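You operate a simulated robot arm through the tools that you are given. There is no shell and no other tool.

Carry out the task below with a simulated robot arm. There is one attempt and no reset: what you move stays moved.

Task
Switch the isolator off and unlink the grey battery, minus first, capping each post as it comes bare.
Fine: the posts still carry 12 V: black post cap on minus, red post cap on plus. Set down upright: black post cap, red post cap.

It is judged by the outcome, as a careful person would: the job done as asked, and still so three seconds after it is handed in. It fails if anything else is knocked over, pushed out of place, dropped, spilled or broken. Lids that push on must go on centred and level and be pressed home; caps that screw on are set level and turned clockwise until they are tight.

Robot
A 6-joint arm with a two-finger parallel gripper, fixed in place. Base frame: the origin is at the foot of the arm, x ahead of it, y to its left, z up; the work surface is at about z = 66. Readings come in cm, rad, newtons and seconds.
With the tool pointing down near the work surface it reaches from about 26 to 68 cm from the base axis. Its first joint turns from -2.897 to 2.897 rad. Payload 1.57 kg.
The TCP is the grasp point between the finger pads, 3 cm short of the fingertips. In the tool frame z runs along the fingers and y along their closing line. Largest opening 11 cm; finger width 2.4, thickness 1.2; the body of the gripper, 4.8 by 11.2 cm, starts 7.8 cm behind the TCP.
Orientation is that of the tool frame in the base frame, as [roll, pitch, yaw] about the fixed x, y, z axes, in that order (R = Rz(yaw) Ry(pitch) Rx(roll)). With the fingers straight down and closing along the base's y, the tool's x points along the base's -x, its y along +y and its z along -z.

Tools
- The arm moves only by the tool servo_tool. Its argument "motion" is a list of rows, each a list of 7 numbers: the shift along the tool's x, y, z in cm, then the turn, a rotation vector about the tool's x, y, z in rad, then the opening in per cent of the stroke, from 0 (shut) to 100 (fully open). In form: [[x, y, z, wx, wy, wz, fingers], ...]. A call has 1 to 20 rows; each row shifts and turns the commanded pose from where the row before left it, along the tool's axes as they then stand. Rows are played at 5 a second. More than 5 cm and 0.15 rad between two rows, or a gripper value outside its range, and nothing of the call is played. Where a pose cannot be reached the arm comes as near as it can. A force on the tool above 70 N (or 10 N above the force at the start of the call, whichever is more), or a blocked arm, ends the call early, and 0.2 s more pass. The fingers move at their own pace (about 10.8 cm/s each) and stop on an object; they squeeze with about 43 N. The grip force told is the motor's: it shows also when the fingers shut on nothing. Time passes only in rows, and 0.2 s behind the last, so rows that do not move let the fingers close. It gives the time, the measured TCP pose, the force on the tool (base axes), the opening and the grip force at its end, in the units of the frame above (readings bear some noise), with the torque about the TCP (base axes, N m) and any sound that the robot's microphone picked up.
- Cameras (640 x 400 px; columns grow to the right, rows downward): "scene" is fixed at [4.85, 49.69, 147.66]; the picture's right is [-0.48, -0.88, 0.00], its down [-0.74, 0.41, -0.54] and it looks along [0.47, -0.26, -0.84] (base axes); focal length 337 px, centre (320, 200). "wrist" rides on the gripper at [7, 1.6, -14.1] in the tool frame; the picture's right is [-0.23, 0.97, 0.00], its down [-0.86, -0.20, -0.48] and it looks along [-0.47, -0.11, 0.88] (tool axes); focal length 222 px, centre (320, 200). There is no depth. A picture from a camera that has moved, and an enlarged one, comes with that camera's place and axes in the base frame and with its lens. The place of the scene camera against the robot may be out by one fixed shift of up to 1.2 cm in any direction.
- grab_frame(camera): a new picture of that camera. No time passes.
- slide_trunk(by): slides the trunk up (or, below 0, down) by that many cm; the arm rides with it, the base frame stays. It gives what a move gives, with no picture.
- enlarge(camera, box): a new picture of the part [left, top, right, bottom] of that camera's present view, enlarged. No time passes.
- finish_job(): hands the job in; it is judged then, once.

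Nothing tells you positions but the pictures and the camera data. Unless the task says otherwise, let go and move clear before handing in.

The tools are called after "Call:" as a command line: name --pt "numbers of a row" for each row, then --argument value for the rest, lists and objects as JSON in quotes. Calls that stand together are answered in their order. servo_tool: Moves the arm, as the interface text tells. Its arguments: {"type":"object","properties":{"motion":{"type":"array","items":{"type":"array","items":{"type":"number"}}}},"required":["motion"]} The other tools are called the same way: slide_trunk (by) slides the trunk up or down; grab_frame (camera) takes a picture; enlarge (camera, box) takes an enlarged picture of a part of a camera's view; finish_job () hands the job in.

At the start:

```text
clock: 0.0
position: [33.56, 23.84, 101.27]
tool_rot: [-3.141, 0.0, -3.14]
contact_force: [-0.8, 0.0, -0.3]
torque: [-0.01, -0.04, -0.01]
finger_gap: 11.0
grasp_force: 0.0
trunk travel left (down, up): [-10.0, 49.0]
```

scene: 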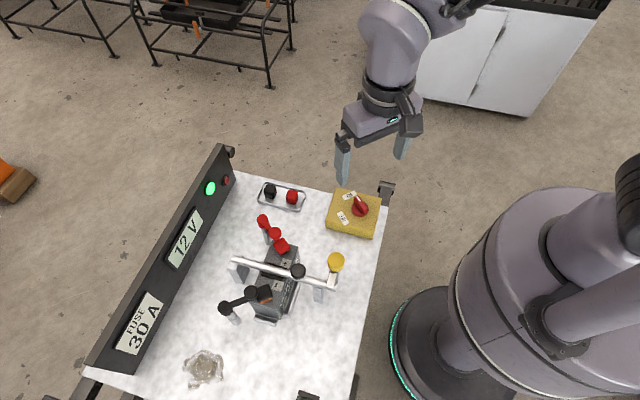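
wrist: 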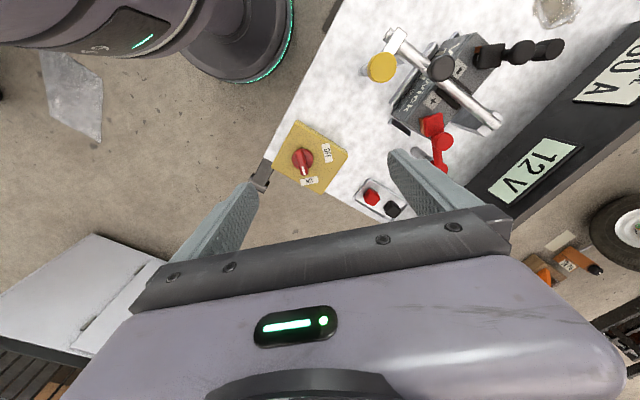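

I see a bench with a grey battery under a clamp bar, a red rotary isolator on a yellow box, a tray with black and red caps, and two leads. I will zoom in to work out the details before moving.

Call:
enlarge --camera "scene" --box '[210, 170, 400, 290]'

Call:
enlarge --camera "scene" --box '[200, 230, 360, 330]'

Call:
enlarge --camera "wrist" --box '[350, 0, 590, 150]'

Call:
enlarge --camera "wrist" --box '[260, 100, 440, 220]'

```text
3.33 times, centred on (305, 230) of scene
camera zoom: at [4.85, 49.69, 147.66], right [-0.48, -0.88, 0.0], down [-0.74, 0.41, -0.54], along [0.47, -0.26, -0.84], focal length 1122 px, centre (370, 100)
```

zoom: 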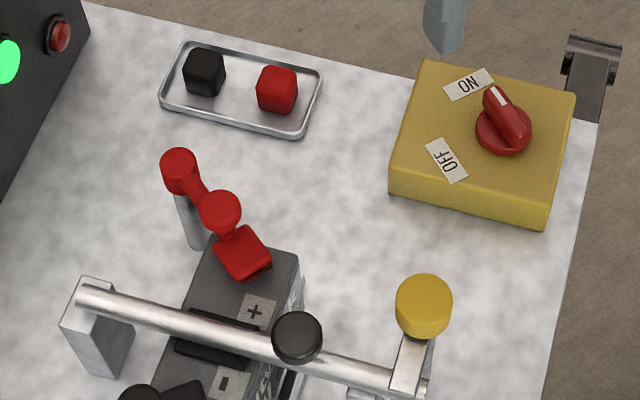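

```text
4.00 times, centred on (280, 280) of scene
camera zoom: at [4.85, 49.69, 147.66], right [-0.48, -0.88, 0.0], down [-0.74, 0.41, -0.54], along [0.47, -0.26, -0.84], focal length 1347 px, centre (480, -120)
```

zoom: 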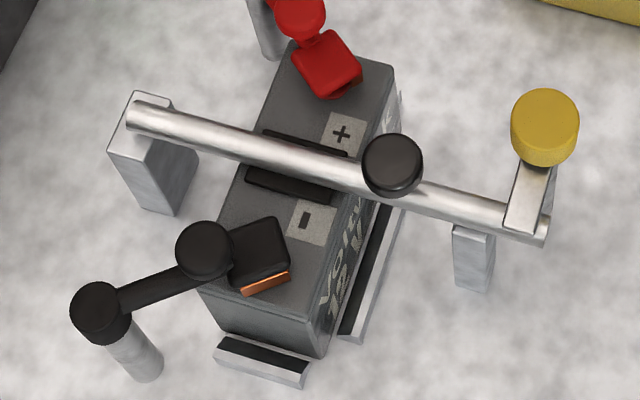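

```text
2.67 times, centred on (470, 75) of wrist
camera zoom: at [26.49, 25.48, 115.45], right [0.23, 0.97, 0.0], down [0.86, -0.2, 0.48], along [0.47, -0.11, -0.88], focal length 592 px, centre (-80, 533)
```

zoom: 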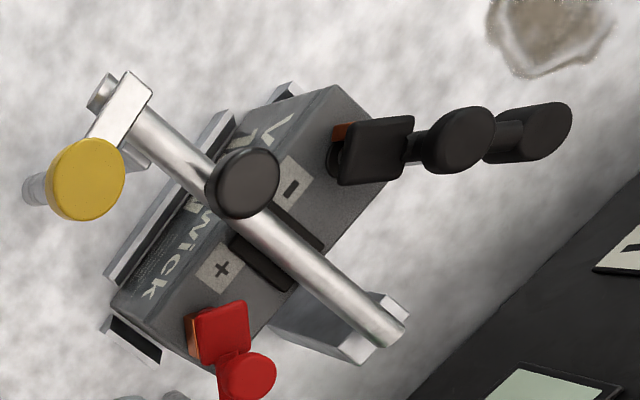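

```text
3.33 times, centred on (350, 160) of wrist
camera zoom: at [26.49, 25.48, 115.45], right [0.23, 0.97, 0.0], down [0.86, -0.2, 0.48], along [0.47, -0.11, -0.88], focal length 740 px, centre (220, 333)
```

zoom: 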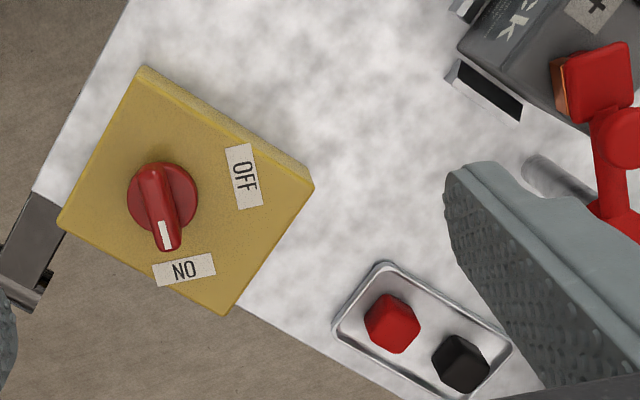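

The isolator knob looks to be near (40, 18.5), the boots near (29, 49.6, 78) for minus and (37, 41.7, 78) for plus, and the caps in the tray near (59, 36) and (54, 31.6). I'll move over the isolator, still high, for a closer look.

Call:
servo_tool --pt "-1.6 -1.4 2 0 0 0 100" --pt "-1.6 -1.4 2 0 0 0 100" --pt "-1.6 -1.4 2 0 0 0 100" --pt "-1.6 -1.2 2 0 0 0 100" --pt "0 0 2 0 0 0 100" --pt "0 0 1.3 0 0 0 100"

Call:
grab_frame --camera "wrist"

Call:
grab_frame --camera "scene"

```text
clock: 1.4
position: [39.85, 18.62, 90.0]
tool_rot: [3.141, 0.0, 3.141]
contact_force: [-0.2, 0.3, 0.6]
torque: [0.0, 0.04, 0.01]
finger_gap: 10.99
grasp_force: 0.0
trunk travel left (down, up): [-10.0, 49.0]
```

```text
taken
camera wrist: at [32.79, 20.15, 104.19], right [0.23, 0.97, 0.0], down [0.85, -0.2, 0.48], along [0.47, -0.11, -0.88], focal length 222 px, centre (320, 200)
```

wrist: 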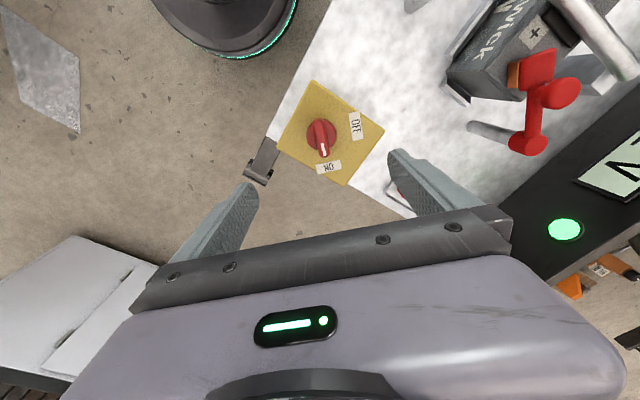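

```text
taken
```

scene: 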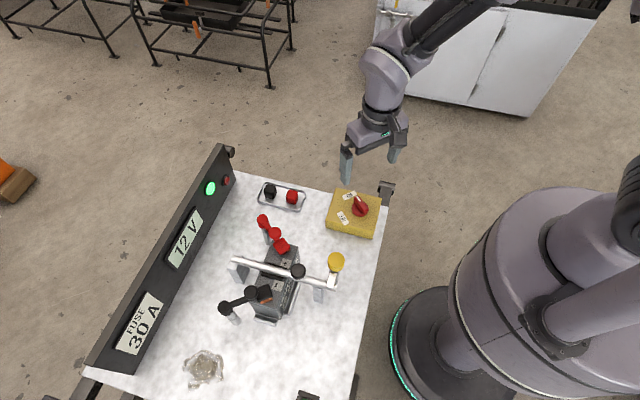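

The gripper is above the isolator. I'll zoom in to fix the knob's location.

Call:
enlarge --camera "wrist" --box '[265, 75, 393, 155]'

Call:
enlarge --camera "scene" --box '[310, 170, 406, 230]'

Call:
enlarge --camera "wrist" --box '[432, 0, 640, 160]'

```text
5.00 times, centred on (329, 115) of wrist
camera zoom: at [32.79, 20.15, 104.19], right [0.23, 0.97, 0.0], down [0.85, -0.2, 0.48], along [0.47, -0.11, -0.88], focal length 1111 px, centre (275, 625)
```

zoom: 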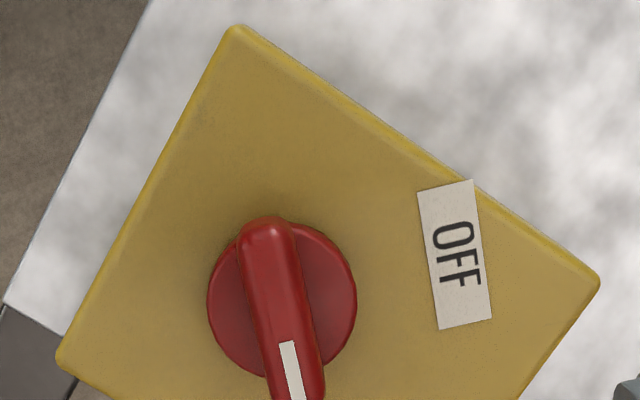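

```text
6.67 times, centred on (358, 200) of scene
camera zoom: at [4.85, 49.69, 147.66], right [-0.48, -0.88, 0.0], down [-0.74, 0.41, -0.54], along [0.47, -0.26, -0.84], focal length 2244 px, centre (67, 200)
```

zoom: 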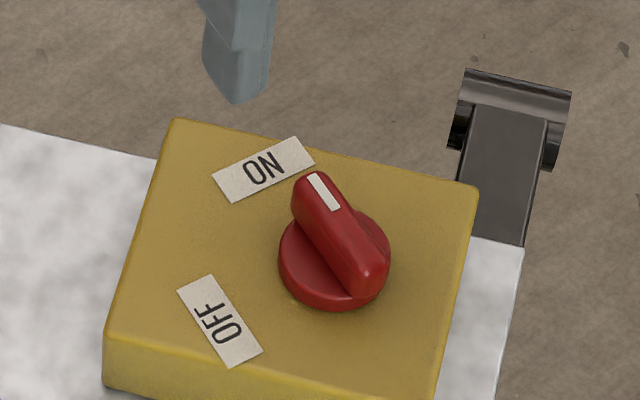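

```text
2.50 times, centred on (536, 80) of wrist
camera zoom: at [32.79, 20.15, 104.19], right [0.23, 0.97, 0.0], down [0.85, -0.2, 0.48], along [0.47, -0.11, -0.88], focal length 555 px, centre (-220, 500)
```

zoom: 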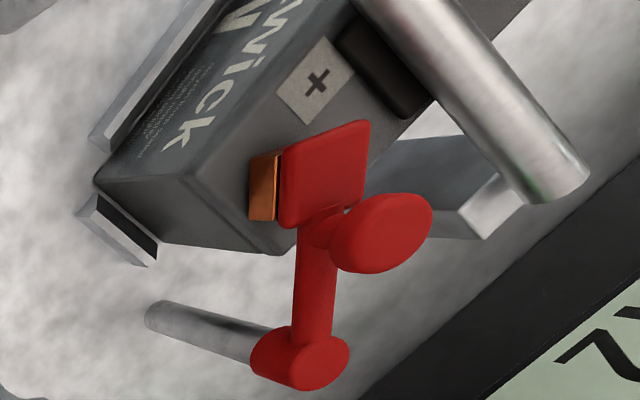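

The knob's axis is at about (39.7, 18.8). Its fin runs along x with the pointer at +x (ON), and OFF is at +y, so it needs a quarter turn counter-clockwise seen from above. I'll descend with the fingers part-closed.

Call:
servo_tool --pt "0.15 0.18 3 0 0 0 45" --pt "0 0 3 0 0 0 45" --pt "0 0 3 0 0 0 45" --pt "0 0 2 0 0 0 45" --pt "0 0 1.5 0 0 0 45" --pt "0 0 0.7 0 0 0 45"

Call:
grab_frame --camera "wrist"

Call:
enlarge --camera "scene" --box '[310, 150, 422, 220]'

```text
clock: 2.8
position: [40.01, 18.83, 76.75]
tool_rot: [-3.14, 0.0, 3.14]
contact_force: [-0.3, 0.5, -0.9]
torque: [0.01, 0.01, 0.05]
finger_gap: 4.98
grasp_force: 0.1
trunk travel left (down, up): [-10.0, 49.0]
```

```text
taken
camera wrist: at [32.88, 20.31, 90.95], right [0.23, 0.97, 0.0], down [0.85, -0.2, 0.48], along [0.47, -0.11, -0.88], focal length 222 px, centre (320, 200)
```

wrist: 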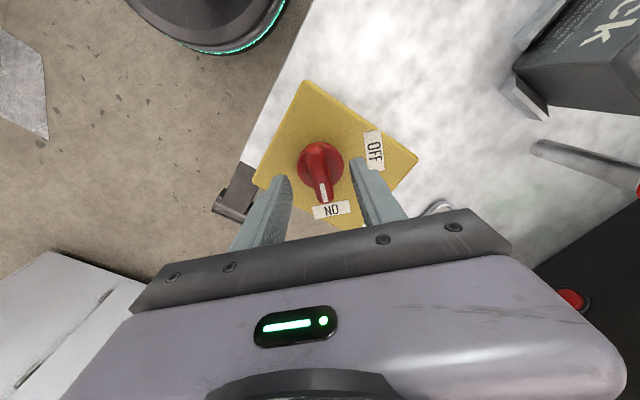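

```text
5.71 times, centred on (366, 185) of scene
camera zoom: at [4.85, 49.69, 147.66], right [-0.48, -0.88, 0.0], down [-0.74, 0.41, -0.54], along [0.47, -0.26, -0.84], focal length 1924 px, centre (57, 286)
```

zoom: 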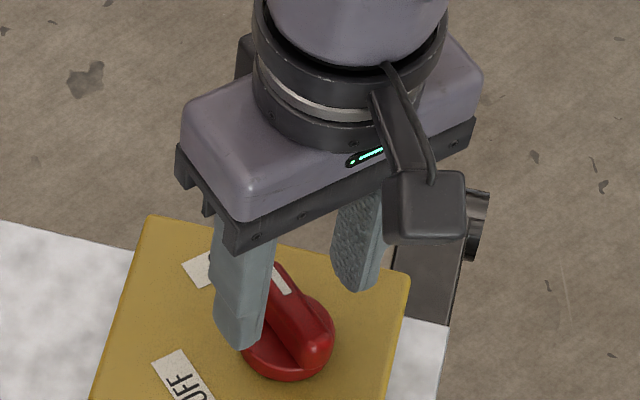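

The fingers straddle the knob. I'll check the exact alignment before closing.

Call:
enlarge --camera "wrist" --box '[240, 80, 432, 230]'

```text
2.67 times, centred on (336, 155) of wrist
camera zoom: at [32.88, 20.31, 90.95], right [0.23, 0.97, 0.0], down [0.85, -0.2, 0.48], along [0.47, -0.11, -0.88], focal length 592 px, centre (277, 320)
```

zoom: 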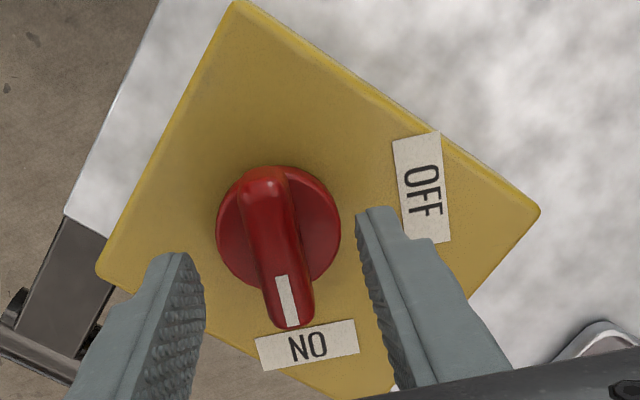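

The knob's axis is at about (39.6, 18.8). I'll shift slightly, lower a touch and close on the fin.

Call:
servo_tool --pt "0.4 0 0.3 0 0 0 45" --pt "0 0 0.4 0 0 0 45" --pt "0 0 0 0 0 0 5" --pt "0 0 0 0 0 0 5" --pt "0 0 0 0 0 0 5"

Call:
enlarge --camera "wrist" --box '[240, 80, 432, 230]'

```text
clock: 4.0
position: [39.4, 18.78, 76.09]
tool_rot: [3.141, 0.0, 3.14]
contact_force: [-2.5, 8.2, -3.5]
torque: [0.29, -0.32, 0.07]
finger_gap: 1.58
grasp_force: 31.6
trunk travel left (down, up): [-10.0, 49.0]
```

```text
2.67 times, centred on (336, 155) of wrist
camera zoom: at [32.42, 20.33, 90.24], right [0.23, 0.97, 0.0], down [0.86, -0.2, 0.48], along [0.47, -0.11, -0.88], focal length 592 px, centre (277, 320)
```

zoom: 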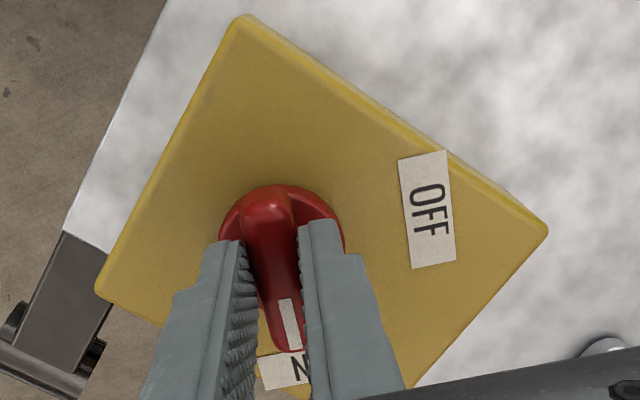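

The fin is held. I'll turn about the vertical, half-way first, to see how the knob responds.

Call:
servo_tool --pt "0 0 0 0 0 -0.1 5" --pt "0 0 0 0 0 -0.1 5" --pt "0 0 0 0 0 -0.1 5" --pt "0 0 0 0 0 -0.1 5" --pt "0 0 0 0 0 -0.1 5" --pt "0 0 0 0 0 -0.1 5" --pt "0 0 0 0 0 -0.1 5" --pt "0 0 0 0 0 -0.1 5"

Call:
grab_frame --camera "wrist"

```text
clock: 5.8
position: [39.42, 18.67, 76.06]
tool_rot: [3.136, 0.001, -2.34]
contact_force: [7.3, -13.2, -4.4]
torque: [-0.36, -0.26, -0.18]
finger_gap: 2.14
grasp_force: 10.2
trunk travel left (down, up): [-10.0, 49.0]
```

```text
taken
camera wrist: at [33.47, 14.64, 90.3], right [-0.54, 0.84, 0.01], down [0.74, 0.47, 0.48], along [0.4, 0.26, -0.88], focal length 222 px, centre (320, 200)
```

wrist: 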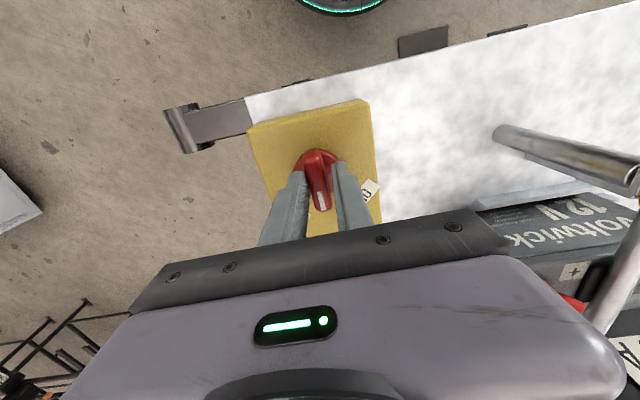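

Call:
enlarge --camera "wrist" --box '[240, 90, 400, 240]'

Call:
enlarge --camera "scene" --box '[310, 150, 422, 220]'

```text
2.67 times, centred on (320, 165) of wrist
camera zoom: at [33.47, 14.64, 90.3], right [-0.54, 0.84, 0.01], down [0.74, 0.47, 0.48], along [0.4, 0.26, -0.88], focal length 592 px, centre (320, 293)
```

zoom: 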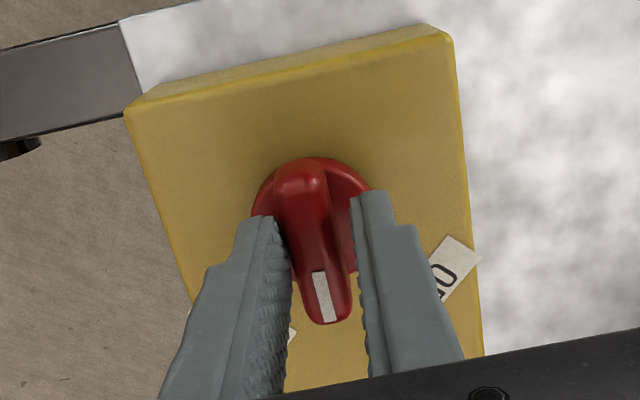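

```text
5.71 times, centred on (366, 185) of scene
camera zoom: at [4.85, 49.69, 147.66], right [-0.48, -0.88, 0.0], down [-0.74, 0.41, -0.54], along [0.47, -0.26, -0.84], focal length 1924 px, centre (57, 286)
```

zoom: 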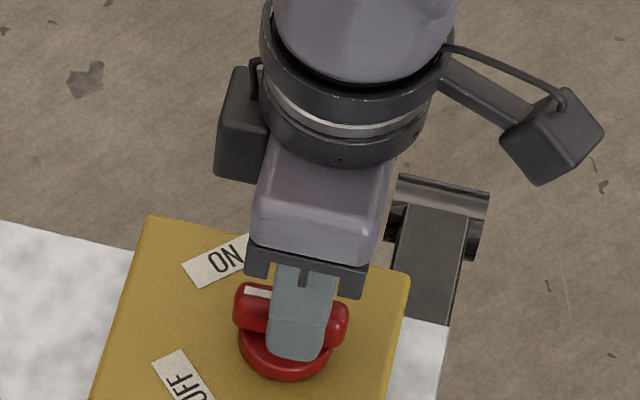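

The knob follows with a slight lag. I'll continue to a full quarter turn and a bit over to make up the lag.

Call:
servo_tool --pt "0 0 0 0 0 -0.1 5" --pt "0 0 0 0 0 -0.1 5" --pt "0 0 0 0 0 -0.1 5" --pt "0 0 0 0 0 -0.1 5" --pt "0 0 0 0 0 -0.1 5" --pt "0 0 0 0 0 -0.1 5" --pt "0 0 0 0 0 -0.1 5" --pt "0 0 0 0 0 -0.08 5" --pt "0 0 0 0 0 0 5"

Call:
enlarge --camera "wrist" --box '[240, 90, 400, 240]'

Call:
grab_frame --camera "scene"

```text
clock: 7.8
position: [39.52, 18.77, 76.17]
tool_rot: [3.14, 0.002, -1.56]
contact_force: [21.0, -7.6, 0.8]
torque: [0.0, -0.54, -0.35]
finger_gap: 2.48
grasp_force: 10.5
trunk travel left (down, up): [-10.0, 49.0]
```

```text
2.67 times, centred on (320, 165) of wrist
camera zoom: at [37.93, 11.63, 90.26], right [-0.98, 0.22, 0.0], down [0.19, 0.86, 0.48], along [0.1, 0.47, -0.88], focal length 592 px, centre (320, 293)
```

zoom: 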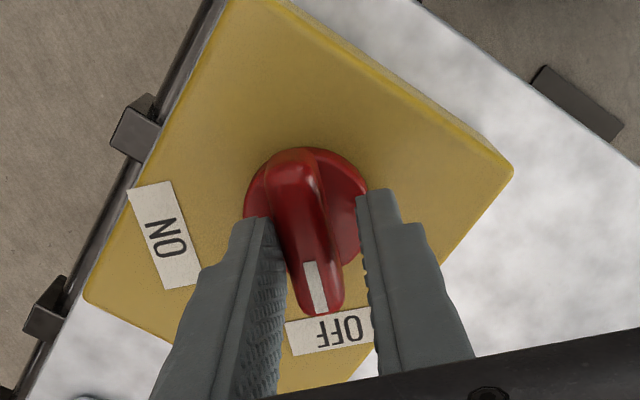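

```text
taken
```

scene: 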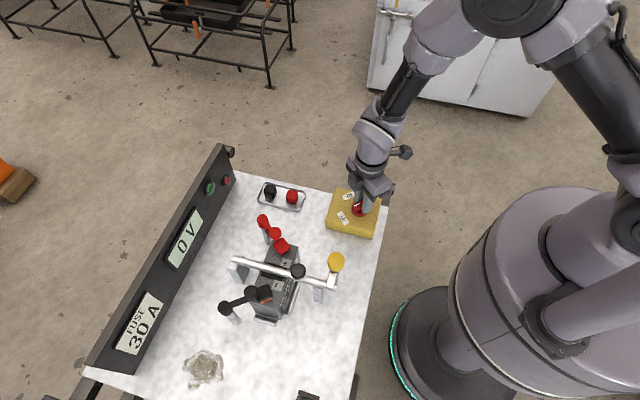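

The panel now reads 0 V and the green light is out. The fin still lags the fingers slightly, so I'll turn a little more to bring it fully to OFF, then release.

Call:
servo_tool --pt "0 0 0 0 0 -0.07 5" --pt "0 0 0 0 0 -0.07 5" --pt "0 0 0 0 0 -0.04 5"

Call:
enlarge --camera "wrist" --box '[240, 90, 400, 240]'

```text
clock: 8.6
position: [39.48, 18.61, 76.01]
tool_rot: [-3.141, 0.002, -1.382]
contact_force: [28.5, -10.6, 4.2]
torque: [-0.16, -0.75, -0.55]
finger_gap: 2.9
grasp_force: 12.8
trunk travel left (down, up): [-10.0, 49.0]
```

```text
2.67 times, centred on (320, 165) of wrist
camera zoom: at [39.23, 11.49, 90.17], right [-1.0, 0.04, 0.0], down [0.03, 0.88, 0.48], along [0.02, 0.48, -0.88], focal length 592 px, centre (320, 293)
```

zoom: 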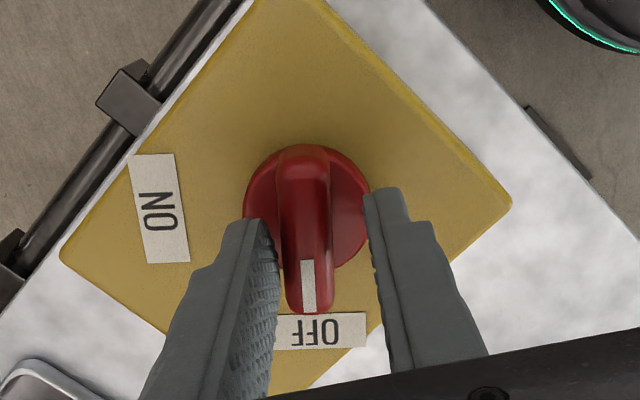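

The knob is at its stop, pointing at OFF. I'll relax, open and lift straight up.

Call:
servo_tool --pt "0 0 0 0 0 0.06 30" --pt "0 0 0 0 0 0.06 45" --pt "0 0 0 0 0 0.06 45" --pt "0 0 -2 0 0 0 45" --pt "0 0 -3 0 0 0 45" --pt "0 0 -4 0 0 0 45" --pt "0 0 -5 0 0 0 45" --pt "0 0 -5 0 0 0 45"

Call:
grab_frame --camera "scene"

Call:
grab_frame --camera "wrist"

Call:
enlarge --camera "scene" --box '[180, 160, 400, 300]'

```text
clock: 10.4
position: [39.42, 18.69, 95.51]
tool_rot: [3.141, 0.0, -1.561]
contact_force: [0.5, 0.1, -1.0]
torque: [0.0, -0.01, 0.03]
finger_gap: 4.97
grasp_force: 0.1
trunk travel left (down, up): [-10.0, 49.0]
```

```text
taken
```

scene: 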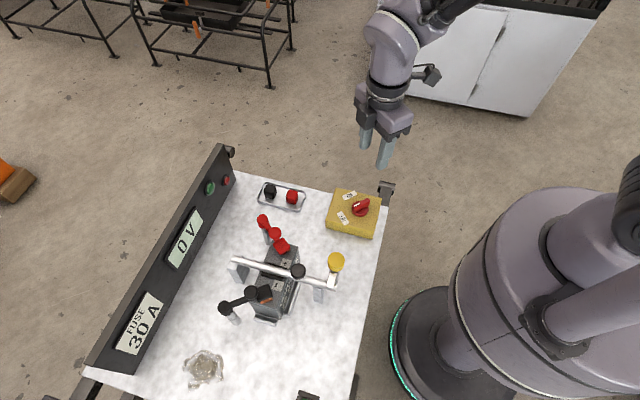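

```text
taken
camera wrist: at [37.71, 11.63, 109.62], right [-0.98, 0.22, 0.0], down [0.19, 0.86, 0.48], along [0.1, 0.47, -0.88], focal length 222 px, centre (320, 200)
```

wrist: 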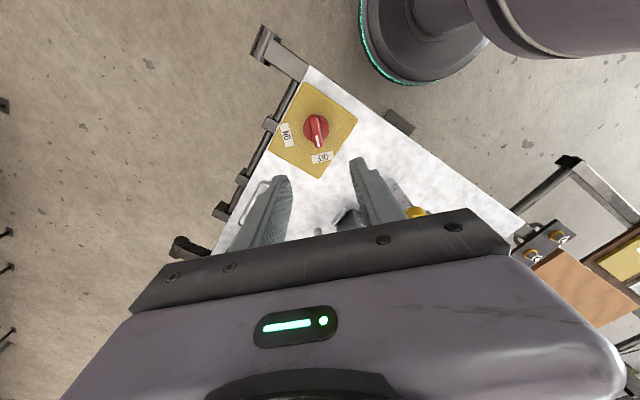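

```text
2.86 times, centred on (290, 230) of scene
camera zoom: at [4.85, 49.69, 147.66], right [-0.48, -0.88, 0.0], down [-0.74, 0.41, -0.54], along [0.47, -0.26, -0.84], focal length 962 px, centre (406, 114)
```

zoom: 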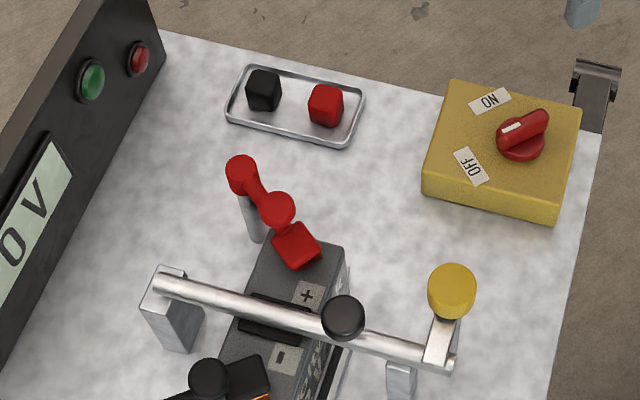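

The isolator is off. Next I'll survey the battery leads from closer above.

Call:
servo_tool --pt "-4 0.95 0 0 0 0 45" --pt "-4 0.95 0 0 0 0 45" --pt "-4 0.95 0 0 0 0 45" --pt "-4 0.95 0 0 0 0 45" --pt "-4 0.95 0 0 0 0 45" --pt "-4 0.95 0 0 0 0 45" --pt "-4 0.95 0 0 0 0 45" --pt "-3.3 0.75 0 0 0 0 45"

Call:
grab_frame --camera "wrist"

Call:
grab_frame --camera "scene"

```text
clock: 12.2
position: [31.81, 49.96, 95.1]
tool_rot: [3.142, -0.001, -1.563]
contact_force: [-0.1, 0.1, 0.1]
torque: [0.01, -0.01, -0.01]
finger_gap: 4.95
grasp_force: 0.1
trunk travel left (down, up): [-10.0, 49.0]
```

```text
taken
camera wrist: at [30.25, 42.95, 109.26], right [-0.98, 0.22, 0.0], down [0.19, 0.86, 0.48], along [0.1, 0.47, -0.88], focal length 222 px, centre (320, 200)
```

wrist: 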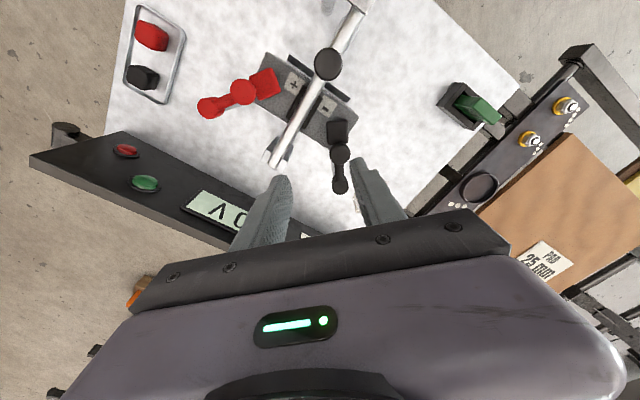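

```text
taken
```

scene: 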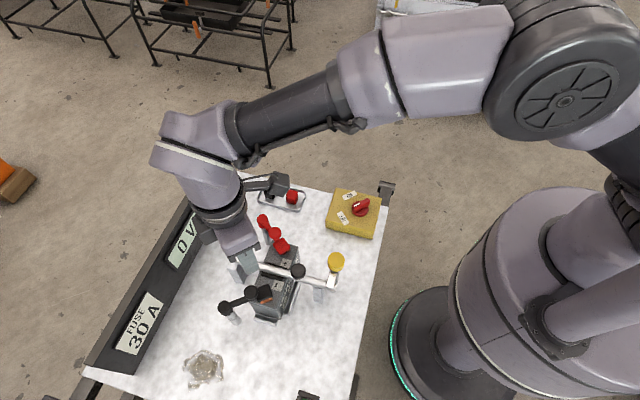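

Call:
enlarge --camera "wrist" --box '[190, 40, 382, 200]'

Call:
enlarge --camera "wrist" --box '[110, 0, 302, 120]'

```text
2.50 times, centred on (286, 120) of wrist
camera zoom: at [30.25, 42.95, 109.26], right [-0.98, 0.22, 0.0], down [0.19, 0.86, 0.48], along [0.1, 0.47, -0.88], focal length 555 px, centre (405, 400)
```

zoom: 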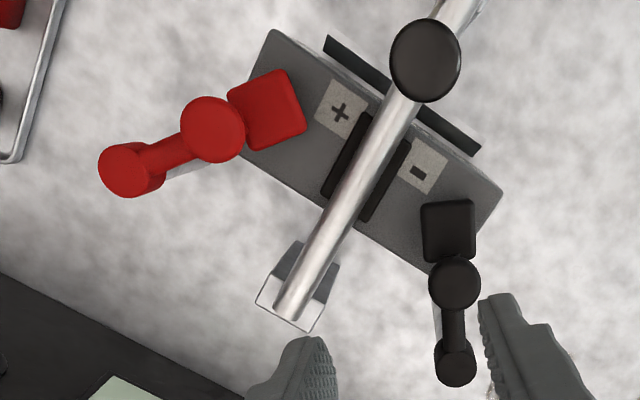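

```text
3.33 times, centred on (206, 60) of wrist
camera zoom: at [30.25, 42.95, 109.26], right [-0.98, 0.22, 0.0], down [0.19, 0.86, 0.48], along [0.1, 0.47, -0.88], focal length 740 px, centre (700, 667)
```

zoom: 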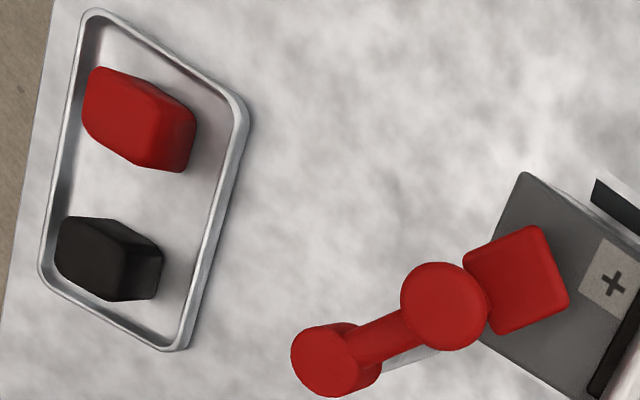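

From wrist triangulation, the minus boot is at about (29.2, 49.8), with its top near z 78 and its lead running toward +y. The battery top is near z 75.3. I'll align above the minus boot with the fingers closing across the lead, come down to just above it, and look.

Call:
servo_tool --pt "0.1 1.3 0 0 0 0.065 45" --pt "0.1 1.3 0 0 0 0.065 45" --pt "0 0 3 0 0 0 45" --pt "0 0 3 0 0 0 45" --pt "0 0 3 0 0 0 45" --pt "0 0 2 0 0 0 45" --pt "0 0 1 0 0 0 45"

Call:
grab_frame --camera "wrist"

Call:
enlarge --camera "scene" --box '[180, 200, 360, 330]'

Call:
enlarge --camera "wrist" --box '[240, 70, 400, 230]'

```text
clock: 13.8
position: [29.18, 49.72, 83.03]
tool_rot: [3.14, 0.0, -1.69]
contact_force: [0.0, 0.3, -0.5]
torque: [-0.03, 0.03, 0.01]
finger_gap: 4.95
grasp_force: 0.0
trunk travel left (down, up): [-10.0, 49.0]
```

```text
taken
camera wrist: at [26.68, 42.93, 97.26], right [-0.94, 0.34, 0.0], down [0.3, 0.82, 0.48], along [0.16, 0.45, -0.88], focal length 222 px, centre (320, 200)
```

wrist: 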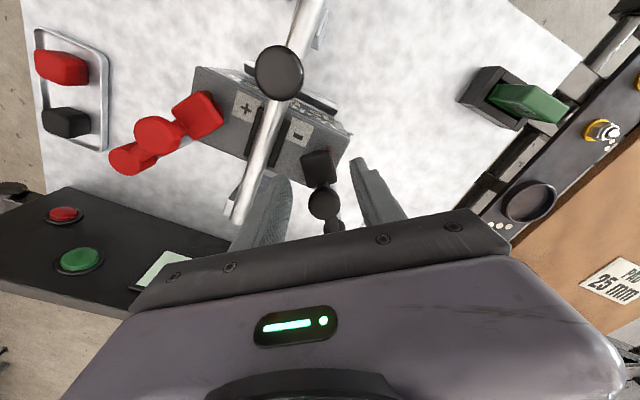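

```text
3.08 times, centred on (270, 265) of scene
camera zoom: at [4.85, 49.69, 147.66], right [-0.48, -0.88, 0.0], down [-0.74, 0.41, -0.54], along [0.47, -0.26, -0.84], focal length 1036 px, centre (474, 0)
```

zoom: 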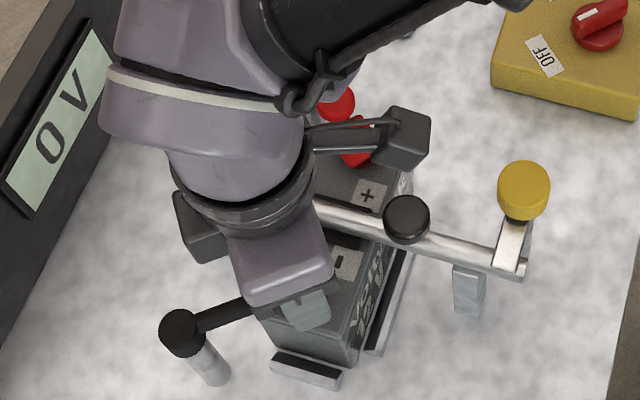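

```text
2.50 times, centred on (320, 150) of wrist
camera zoom: at [26.68, 42.93, 97.26], right [-0.94, 0.34, 0.0], down [0.3, 0.82, 0.48], along [0.16, 0.45, -0.88], focal length 555 px, centre (320, 325)
```

zoom: 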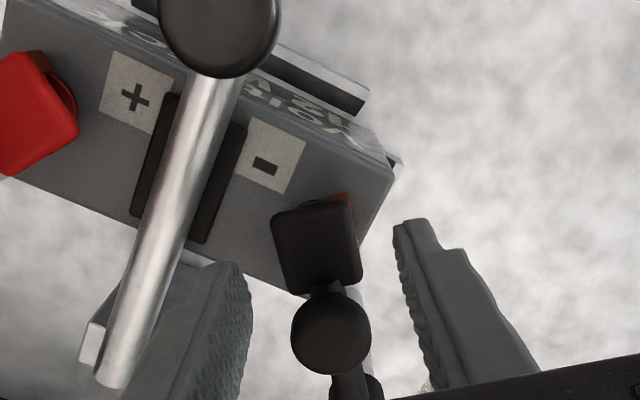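

The boot is centred under the fingers. I'll narrow them slightly to clear the bar and descend around the boot.

Call:
servo_tool --pt "0 0 0 0 0 0 38" --pt "0 0 1.2 0 0 0 38" --pt "0 0 1.2 0 0 0 38" --pt "0 0 1.0 0 0 0 38" --pt "0 0 0.5 0 0 0 38"

Call:
enlarge --camera "wrist" --box '[240, 70, 400, 230]'

Call:
enlarge --camera "scene" --box '[200, 230, 320, 330]'

```text
clock: 15.0
position: [29.1, 49.9, 79.22]
tool_rot: [-3.141, 0.0, -1.691]
contact_force: [0.1, 0.5, 0.2]
torque: [-0.03, 0.01, 0.0]
finger_gap: 4.15
grasp_force: 0.0
trunk travel left (down, up): [-10.0, 49.0]
```

```text
2.50 times, centred on (320, 150) of wrist
camera zoom: at [26.63, 43.05, 93.36], right [-0.94, 0.34, 0.0], down [0.3, 0.82, 0.48], along [0.16, 0.45, -0.88], focal length 555 px, centre (320, 325)
```

zoom: 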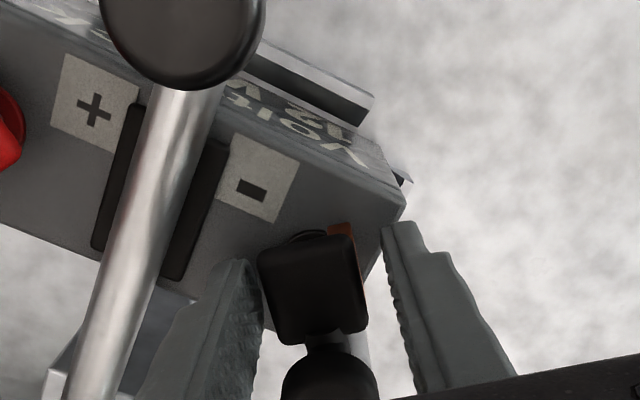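

```text
4.00 times, centred on (260, 280) of scene
camera zoom: at [4.85, 49.69, 147.66], right [-0.48, -0.88, 0.0], down [-0.74, 0.41, -0.54], along [0.47, -0.26, -0.84], focal length 1347 px, centre (560, -120)
```

zoom: 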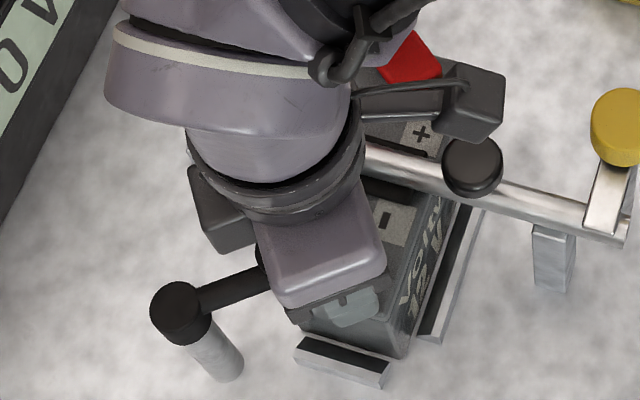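

The fingers are on either side of the boot, which sits slightly toward the left one. I'll nudge across, lower a little more and close.

Call:
servo_tool --pt "0 -0.2 0.3 0 0 0 38" --pt "0 0 0 0 0 0 10" --pt "0 0 0 0 0 0 10" --pt "0 0 0 0 0 0 10"

Call:
enlarge --camera "wrist" --box '[240, 70, 400, 230]'

```text
clock: 16.0
position: [29.27, 49.71, 78.82]
tool_rot: [3.141, -0.001, -1.689]
contact_force: [2.9, 0.2, 0.3]
torque: [-0.1, 0.16, -0.28]
finger_gap: 2.98
grasp_force: 39.1
trunk travel left (down, up): [-10.0, 49.0]
```

```text
2.50 times, centred on (320, 150) of wrist
camera zoom: at [26.78, 42.96, 93.05], right [-0.94, 0.34, 0.0], down [0.3, 0.82, 0.48], along [0.16, 0.45, -0.88], focal length 555 px, centre (320, 325)
```

zoom: 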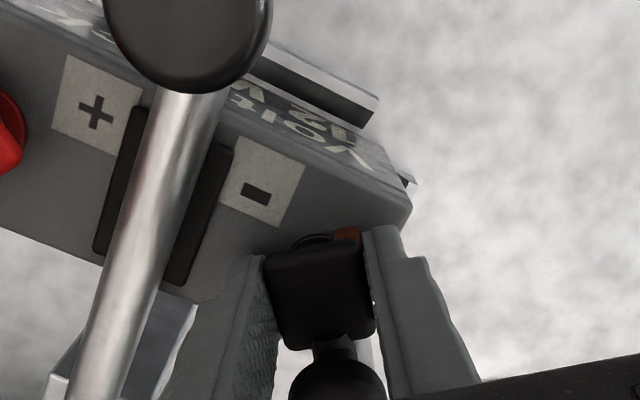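

The boot is gripped at about 3 cm. I'll lift gently and watch the force and motion.

Call:
servo_tool --pt "0 0 -0.3 0 0 0 10" --pt "0 0 -0.3 0 0 0 10" --pt "0 0 -0.3 0 0 0 10"

Call:
enlarge --camera "wrist" --box '[240, 70, 400, 230]'

Call:
enlarge --camera "scene" --box '[200, 230, 320, 330]'

```text
clock: 16.8
position: [29.2, 49.96, 79.84]
tool_rot: [-3.142, 0.001, -1.692]
contact_force: [2.4, -0.8, -15.8]
torque: [-0.34, -0.03, -0.19]
finger_gap: 3.0
grasp_force: 33.3
trunk travel left (down, up): [-10.0, 49.0]
```

```text
2.50 times, centred on (320, 150) of wrist
camera zoom: at [26.79, 43.14, 93.99], right [-0.94, 0.34, 0.0], down [0.3, 0.82, 0.48], along [0.16, 0.45, -0.88], focal length 555 px, centre (320, 325)
```

zoom: 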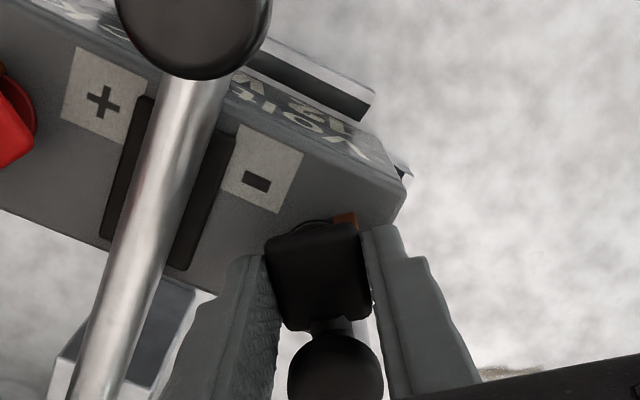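

```text
4.00 times, centred on (260, 280) of scene
camera zoom: at [4.85, 49.69, 147.66], right [-0.48, -0.88, 0.0], down [-0.74, 0.41, -0.54], along [0.47, -0.26, -0.84], focal length 1347 px, centre (560, -120)
```

zoom: 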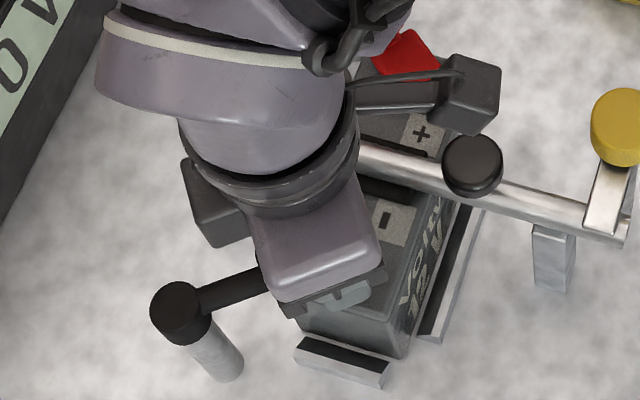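

The force rose to about 16 N, but the boot stayed on the post and the fingers slid up it. I'll look closely at the lead's build before pulling again.

Call:
enlarge --camera "wrist" --box '[290, 140, 370, 220]'

Call:
enlarge --camera "scene" --box '[215, 260, 305, 325]'

Call:
servo_tool --pt "0 0 0 0 0 0 10"

```text
5.00 times, centred on (330, 180) of wrist
camera zoom: at [26.79, 43.14, 93.99], right [-0.94, 0.34, 0.0], down [0.3, 0.82, 0.48], along [0.16, 0.45, -0.88], focal length 1111 px, centre (270, 300)
```

zoom: 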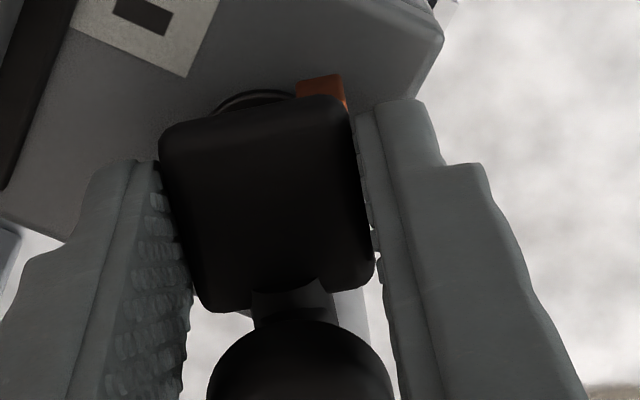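

```text
6.15 times, centred on (260, 292) of scene
camera zoom: at [4.85, 49.69, 147.66], right [-0.48, -0.88, 0.0], down [-0.74, 0.41, -0.54], along [0.47, -0.26, -0.84], focal length 2072 px, centre (689, -369)
```

zoom: 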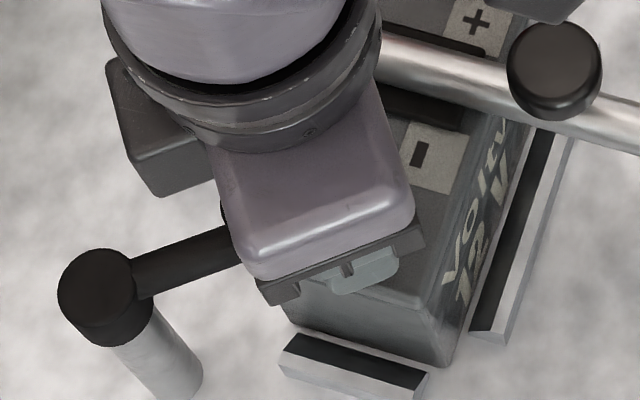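

```text
clock: 17.2
position: [29.18, 49.97, 79.83]
tool_rot: [3.14, 0.003, -1.691]
contact_force: [5.1, 3.7, -5.7]
torque: [-0.81, 0.57, -0.39]
finger_gap: 3.0
grasp_force: 38.9
trunk travel left (down, up): [-10.0, 49.0]
```

Call:
servo_tool --pt "0 0 -0.3 0 0 0 5" --pt "0 0 -0.3 0 0 0 5"

Call:
enlarge --camera "wrist" --box '[290, 140, 370, 220]'

```text
clock: 17.8
position: [29.3, 49.93, 79.91]
tool_rot: [3.138, -0.006, -1.691]
contact_force: [10.6, 8.1, -56.7]
torque: [0.07, -0.49, -0.87]
finger_gap: 3.0
grasp_force: 38.7
trunk travel left (down, up): [-10.0, 49.0]
```

```text
5.00 times, centred on (330, 180) of wrist
camera zoom: at [26.97, 43.24, 94.13], right [-0.94, 0.34, 0.0], down [0.3, 0.83, 0.47], along [0.16, 0.44, -0.88], focal length 1111 px, centre (270, 300)
```

zoom: 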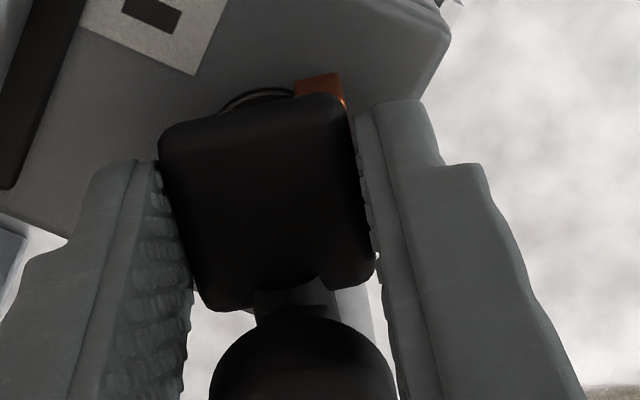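

Pulling straight up reached 57 N and the boot didn't budge, so this clamp seems to be held some other way. The mushroom knob beside the boot may be a clamp screw or release. I'll let go and get an oblique look at the lead.

Call:
servo_tool --pt "0 0 0.3 0 0 0 5" --pt "0 0 0.25 0 0 0 5" --pt "0 0 0 0 0 0 38" --pt "0 0 0 0 0 0 38" --pt "0 0 -2 0 0 0 38" --pt "0 0 -3 0 0 0 38" --pt "0 0 -3 0 0 0 38" --pt "3 0 -3 0 0 0 38" --pt "4 0 -2 0 0 0 38"

Call:
grab_frame --camera "wrist"

Call:
enlarge --camera "scene" --box '[200, 230, 320, 330]'

```text
clock: 19.8
position: [28.52, 42.76, 92.98]
tool_rot: [-3.141, 0.001, -1.692]
contact_force: [0.6, 0.0, -0.5]
torque: [-0.01, -0.01, -0.02]
finger_gap: 4.18
grasp_force: 0.1
trunk travel left (down, up): [-10.0, 49.0]
```

```text
taken
camera wrist: at [25.99, 35.89, 107.15], right [-0.94, 0.34, 0.0], down [0.3, 0.82, 0.48], along [0.16, 0.45, -0.88], focal length 222 px, centre (320, 200)
```

wrist: 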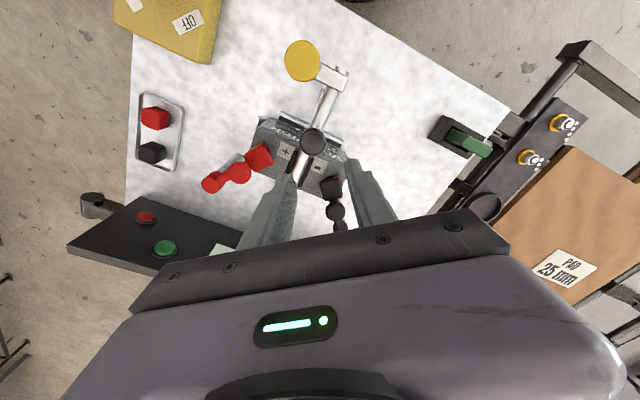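

```text
4.00 times, centred on (260, 280) of scene
camera zoom: at [4.85, 49.69, 147.66], right [-0.48, -0.88, 0.0], down [-0.74, 0.41, -0.54], along [0.47, -0.26, -0.84], focal length 1347 px, centre (560, -120)
```

zoom: 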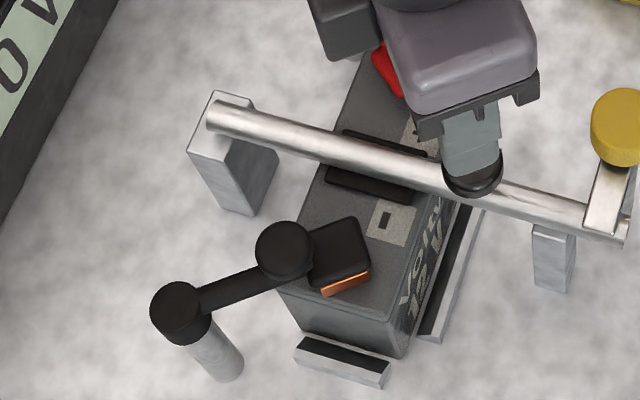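

Nothing has moved out of place. I'll tilt the tool to look at the minus lead from the side, at a safe height.

Call:
servo_tool --pt "2.4 0 0 0 -0.14 0 60" --pt "2.0 0 1 0 -0.14 0 60" --pt "0 0 0 0 -0.14 0 60" --pt "0 0 0 0 -0.14 0 60" --pt "0 0 0 0 -0.14 0 60"

Call:
grab_frame --camera "wrist"

```text
clock: 21.0
position: [27.55, 38.64, 91.61]
tool_rot: [3.123, 0.645, -1.697]
contact_force: [-0.4, -0.1, 0.2]
torque: [-0.01, 0.07, 0.01]
finger_gap: 6.63
grasp_force: 0.0
out of reach, approached as far as the arm can: row 4
trunk travel left (down, up): [-10.0, 49.0]
```

```text
taken
camera wrist: at [24.42, 24.76, 98.75], right [-0.94, 0.29, 0.15], down [0.26, 0.37, 0.89], along [0.21, 0.88, -0.42], focal length 222 px, centre (320, 200)
```

wrist: 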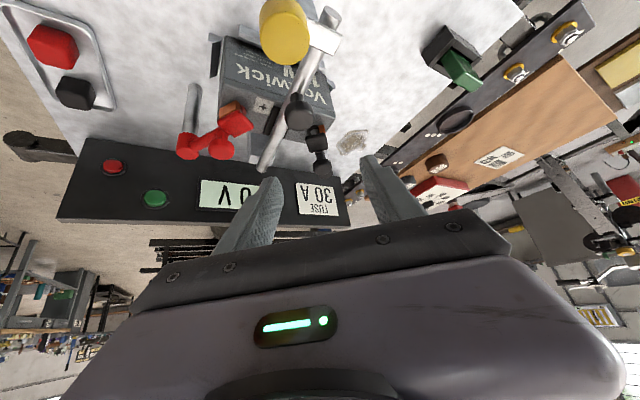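

Call:
enlarge --camera "wrist" --box '[160, 70, 352, 190]'

Call:
enlarge --camera "wrist" --box '[170, 80, 266, 170]'

Call:
enlarge --camera "wrist" --box '[270, 80, 366, 180]'

Call:
enlarge --camera "wrist" --box '[10, 10, 138, 120]'

```text
3.33 times, centred on (256, 130) of wrist
camera zoom: at [24.42, 24.76, 98.75], right [-0.94, 0.29, 0.15], down [0.26, 0.37, 0.89], along [0.21, 0.88, -0.42], focal length 740 px, centre (533, 433)
```

zoom: 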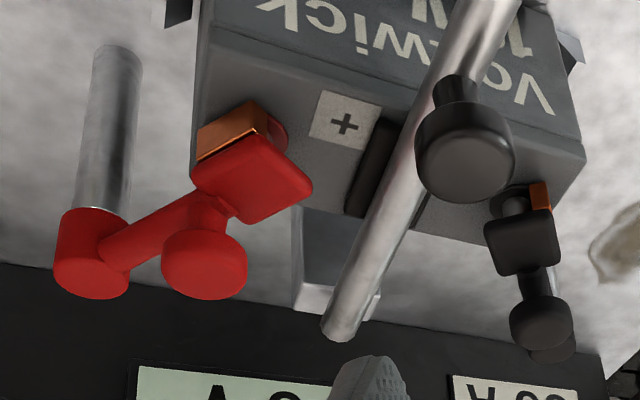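

```text
4.44 times, centred on (218, 125) of wrist
camera zoom: at [24.42, 24.76, 98.75], right [-0.94, 0.29, 0.15], down [0.26, 0.37, 0.89], along [0.21, 0.88, -0.42], focal length 987 px, centre (773, 533)
```

zoom: 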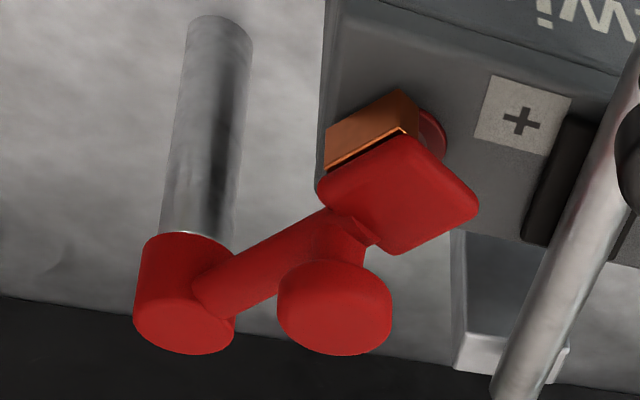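

```text
4.00 times, centred on (318, 130) of wrist
camera zoom: at [24.42, 24.76, 98.75], right [-0.94, 0.29, 0.15], down [0.26, 0.37, 0.89], along [0.21, 0.88, -0.42], focal length 888 px, centre (328, 480)
```

zoom: 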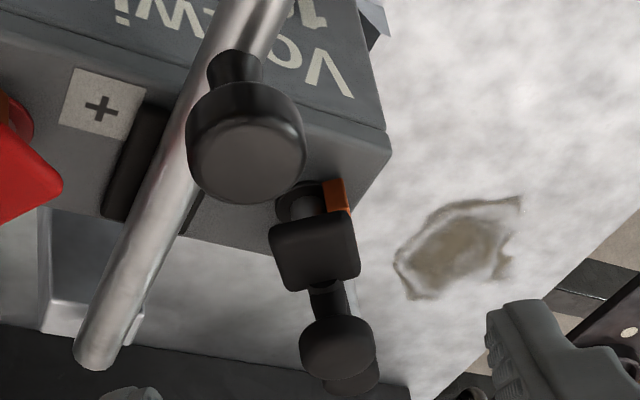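

```text
3.64 times, centred on (74, 65) of wrist
camera zoom: at [24.42, 24.76, 98.75], right [-0.94, 0.29, 0.15], down [0.26, 0.37, 0.89], along [0.21, 0.88, -0.42], focal length 808 px, centre (1214, 691)
```

zoom: 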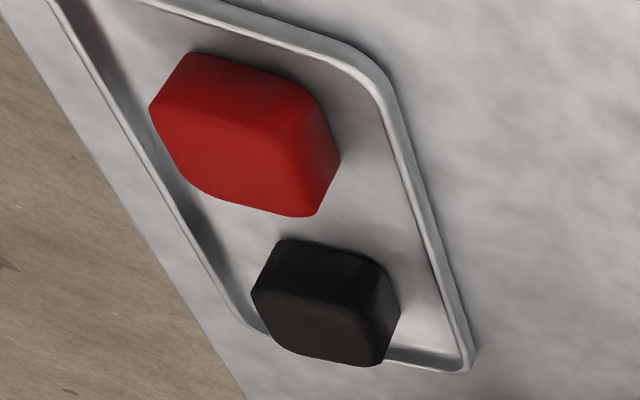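

The oblique view is informative. Each lead is an arm pivoting on a vertical stand post, with a mushroom handle near the boot and a copper jaw under it. The copper lies on the outer side (−x for minus, −y for plus), so the jaw should swing off sideways, away from the hold-down bar. I'll level the tool and move above the minus handle.

Call:
servo_tool --pt "0 0 -1 0 0.13 0 45" --pt "0 0 -1 0 0.13 0 45" --pt "0 0 0 0 0.13 0 45" --pt "0 0 0 0 0.13 0 45" --pt "0 0 0 0 0.125 0 45"

```text
clock: 22.2
position: [27.5, 37.48, 93.27]
tool_rot: [3.13, -0.002, -1.687]
contact_force: [-0.2, 1.0, -0.9]
torque: [0.0, -0.02, 0.01]
finger_gap: 4.94
grasp_force: 0.1
trunk travel left (down, up): [-10.0, 49.0]
```

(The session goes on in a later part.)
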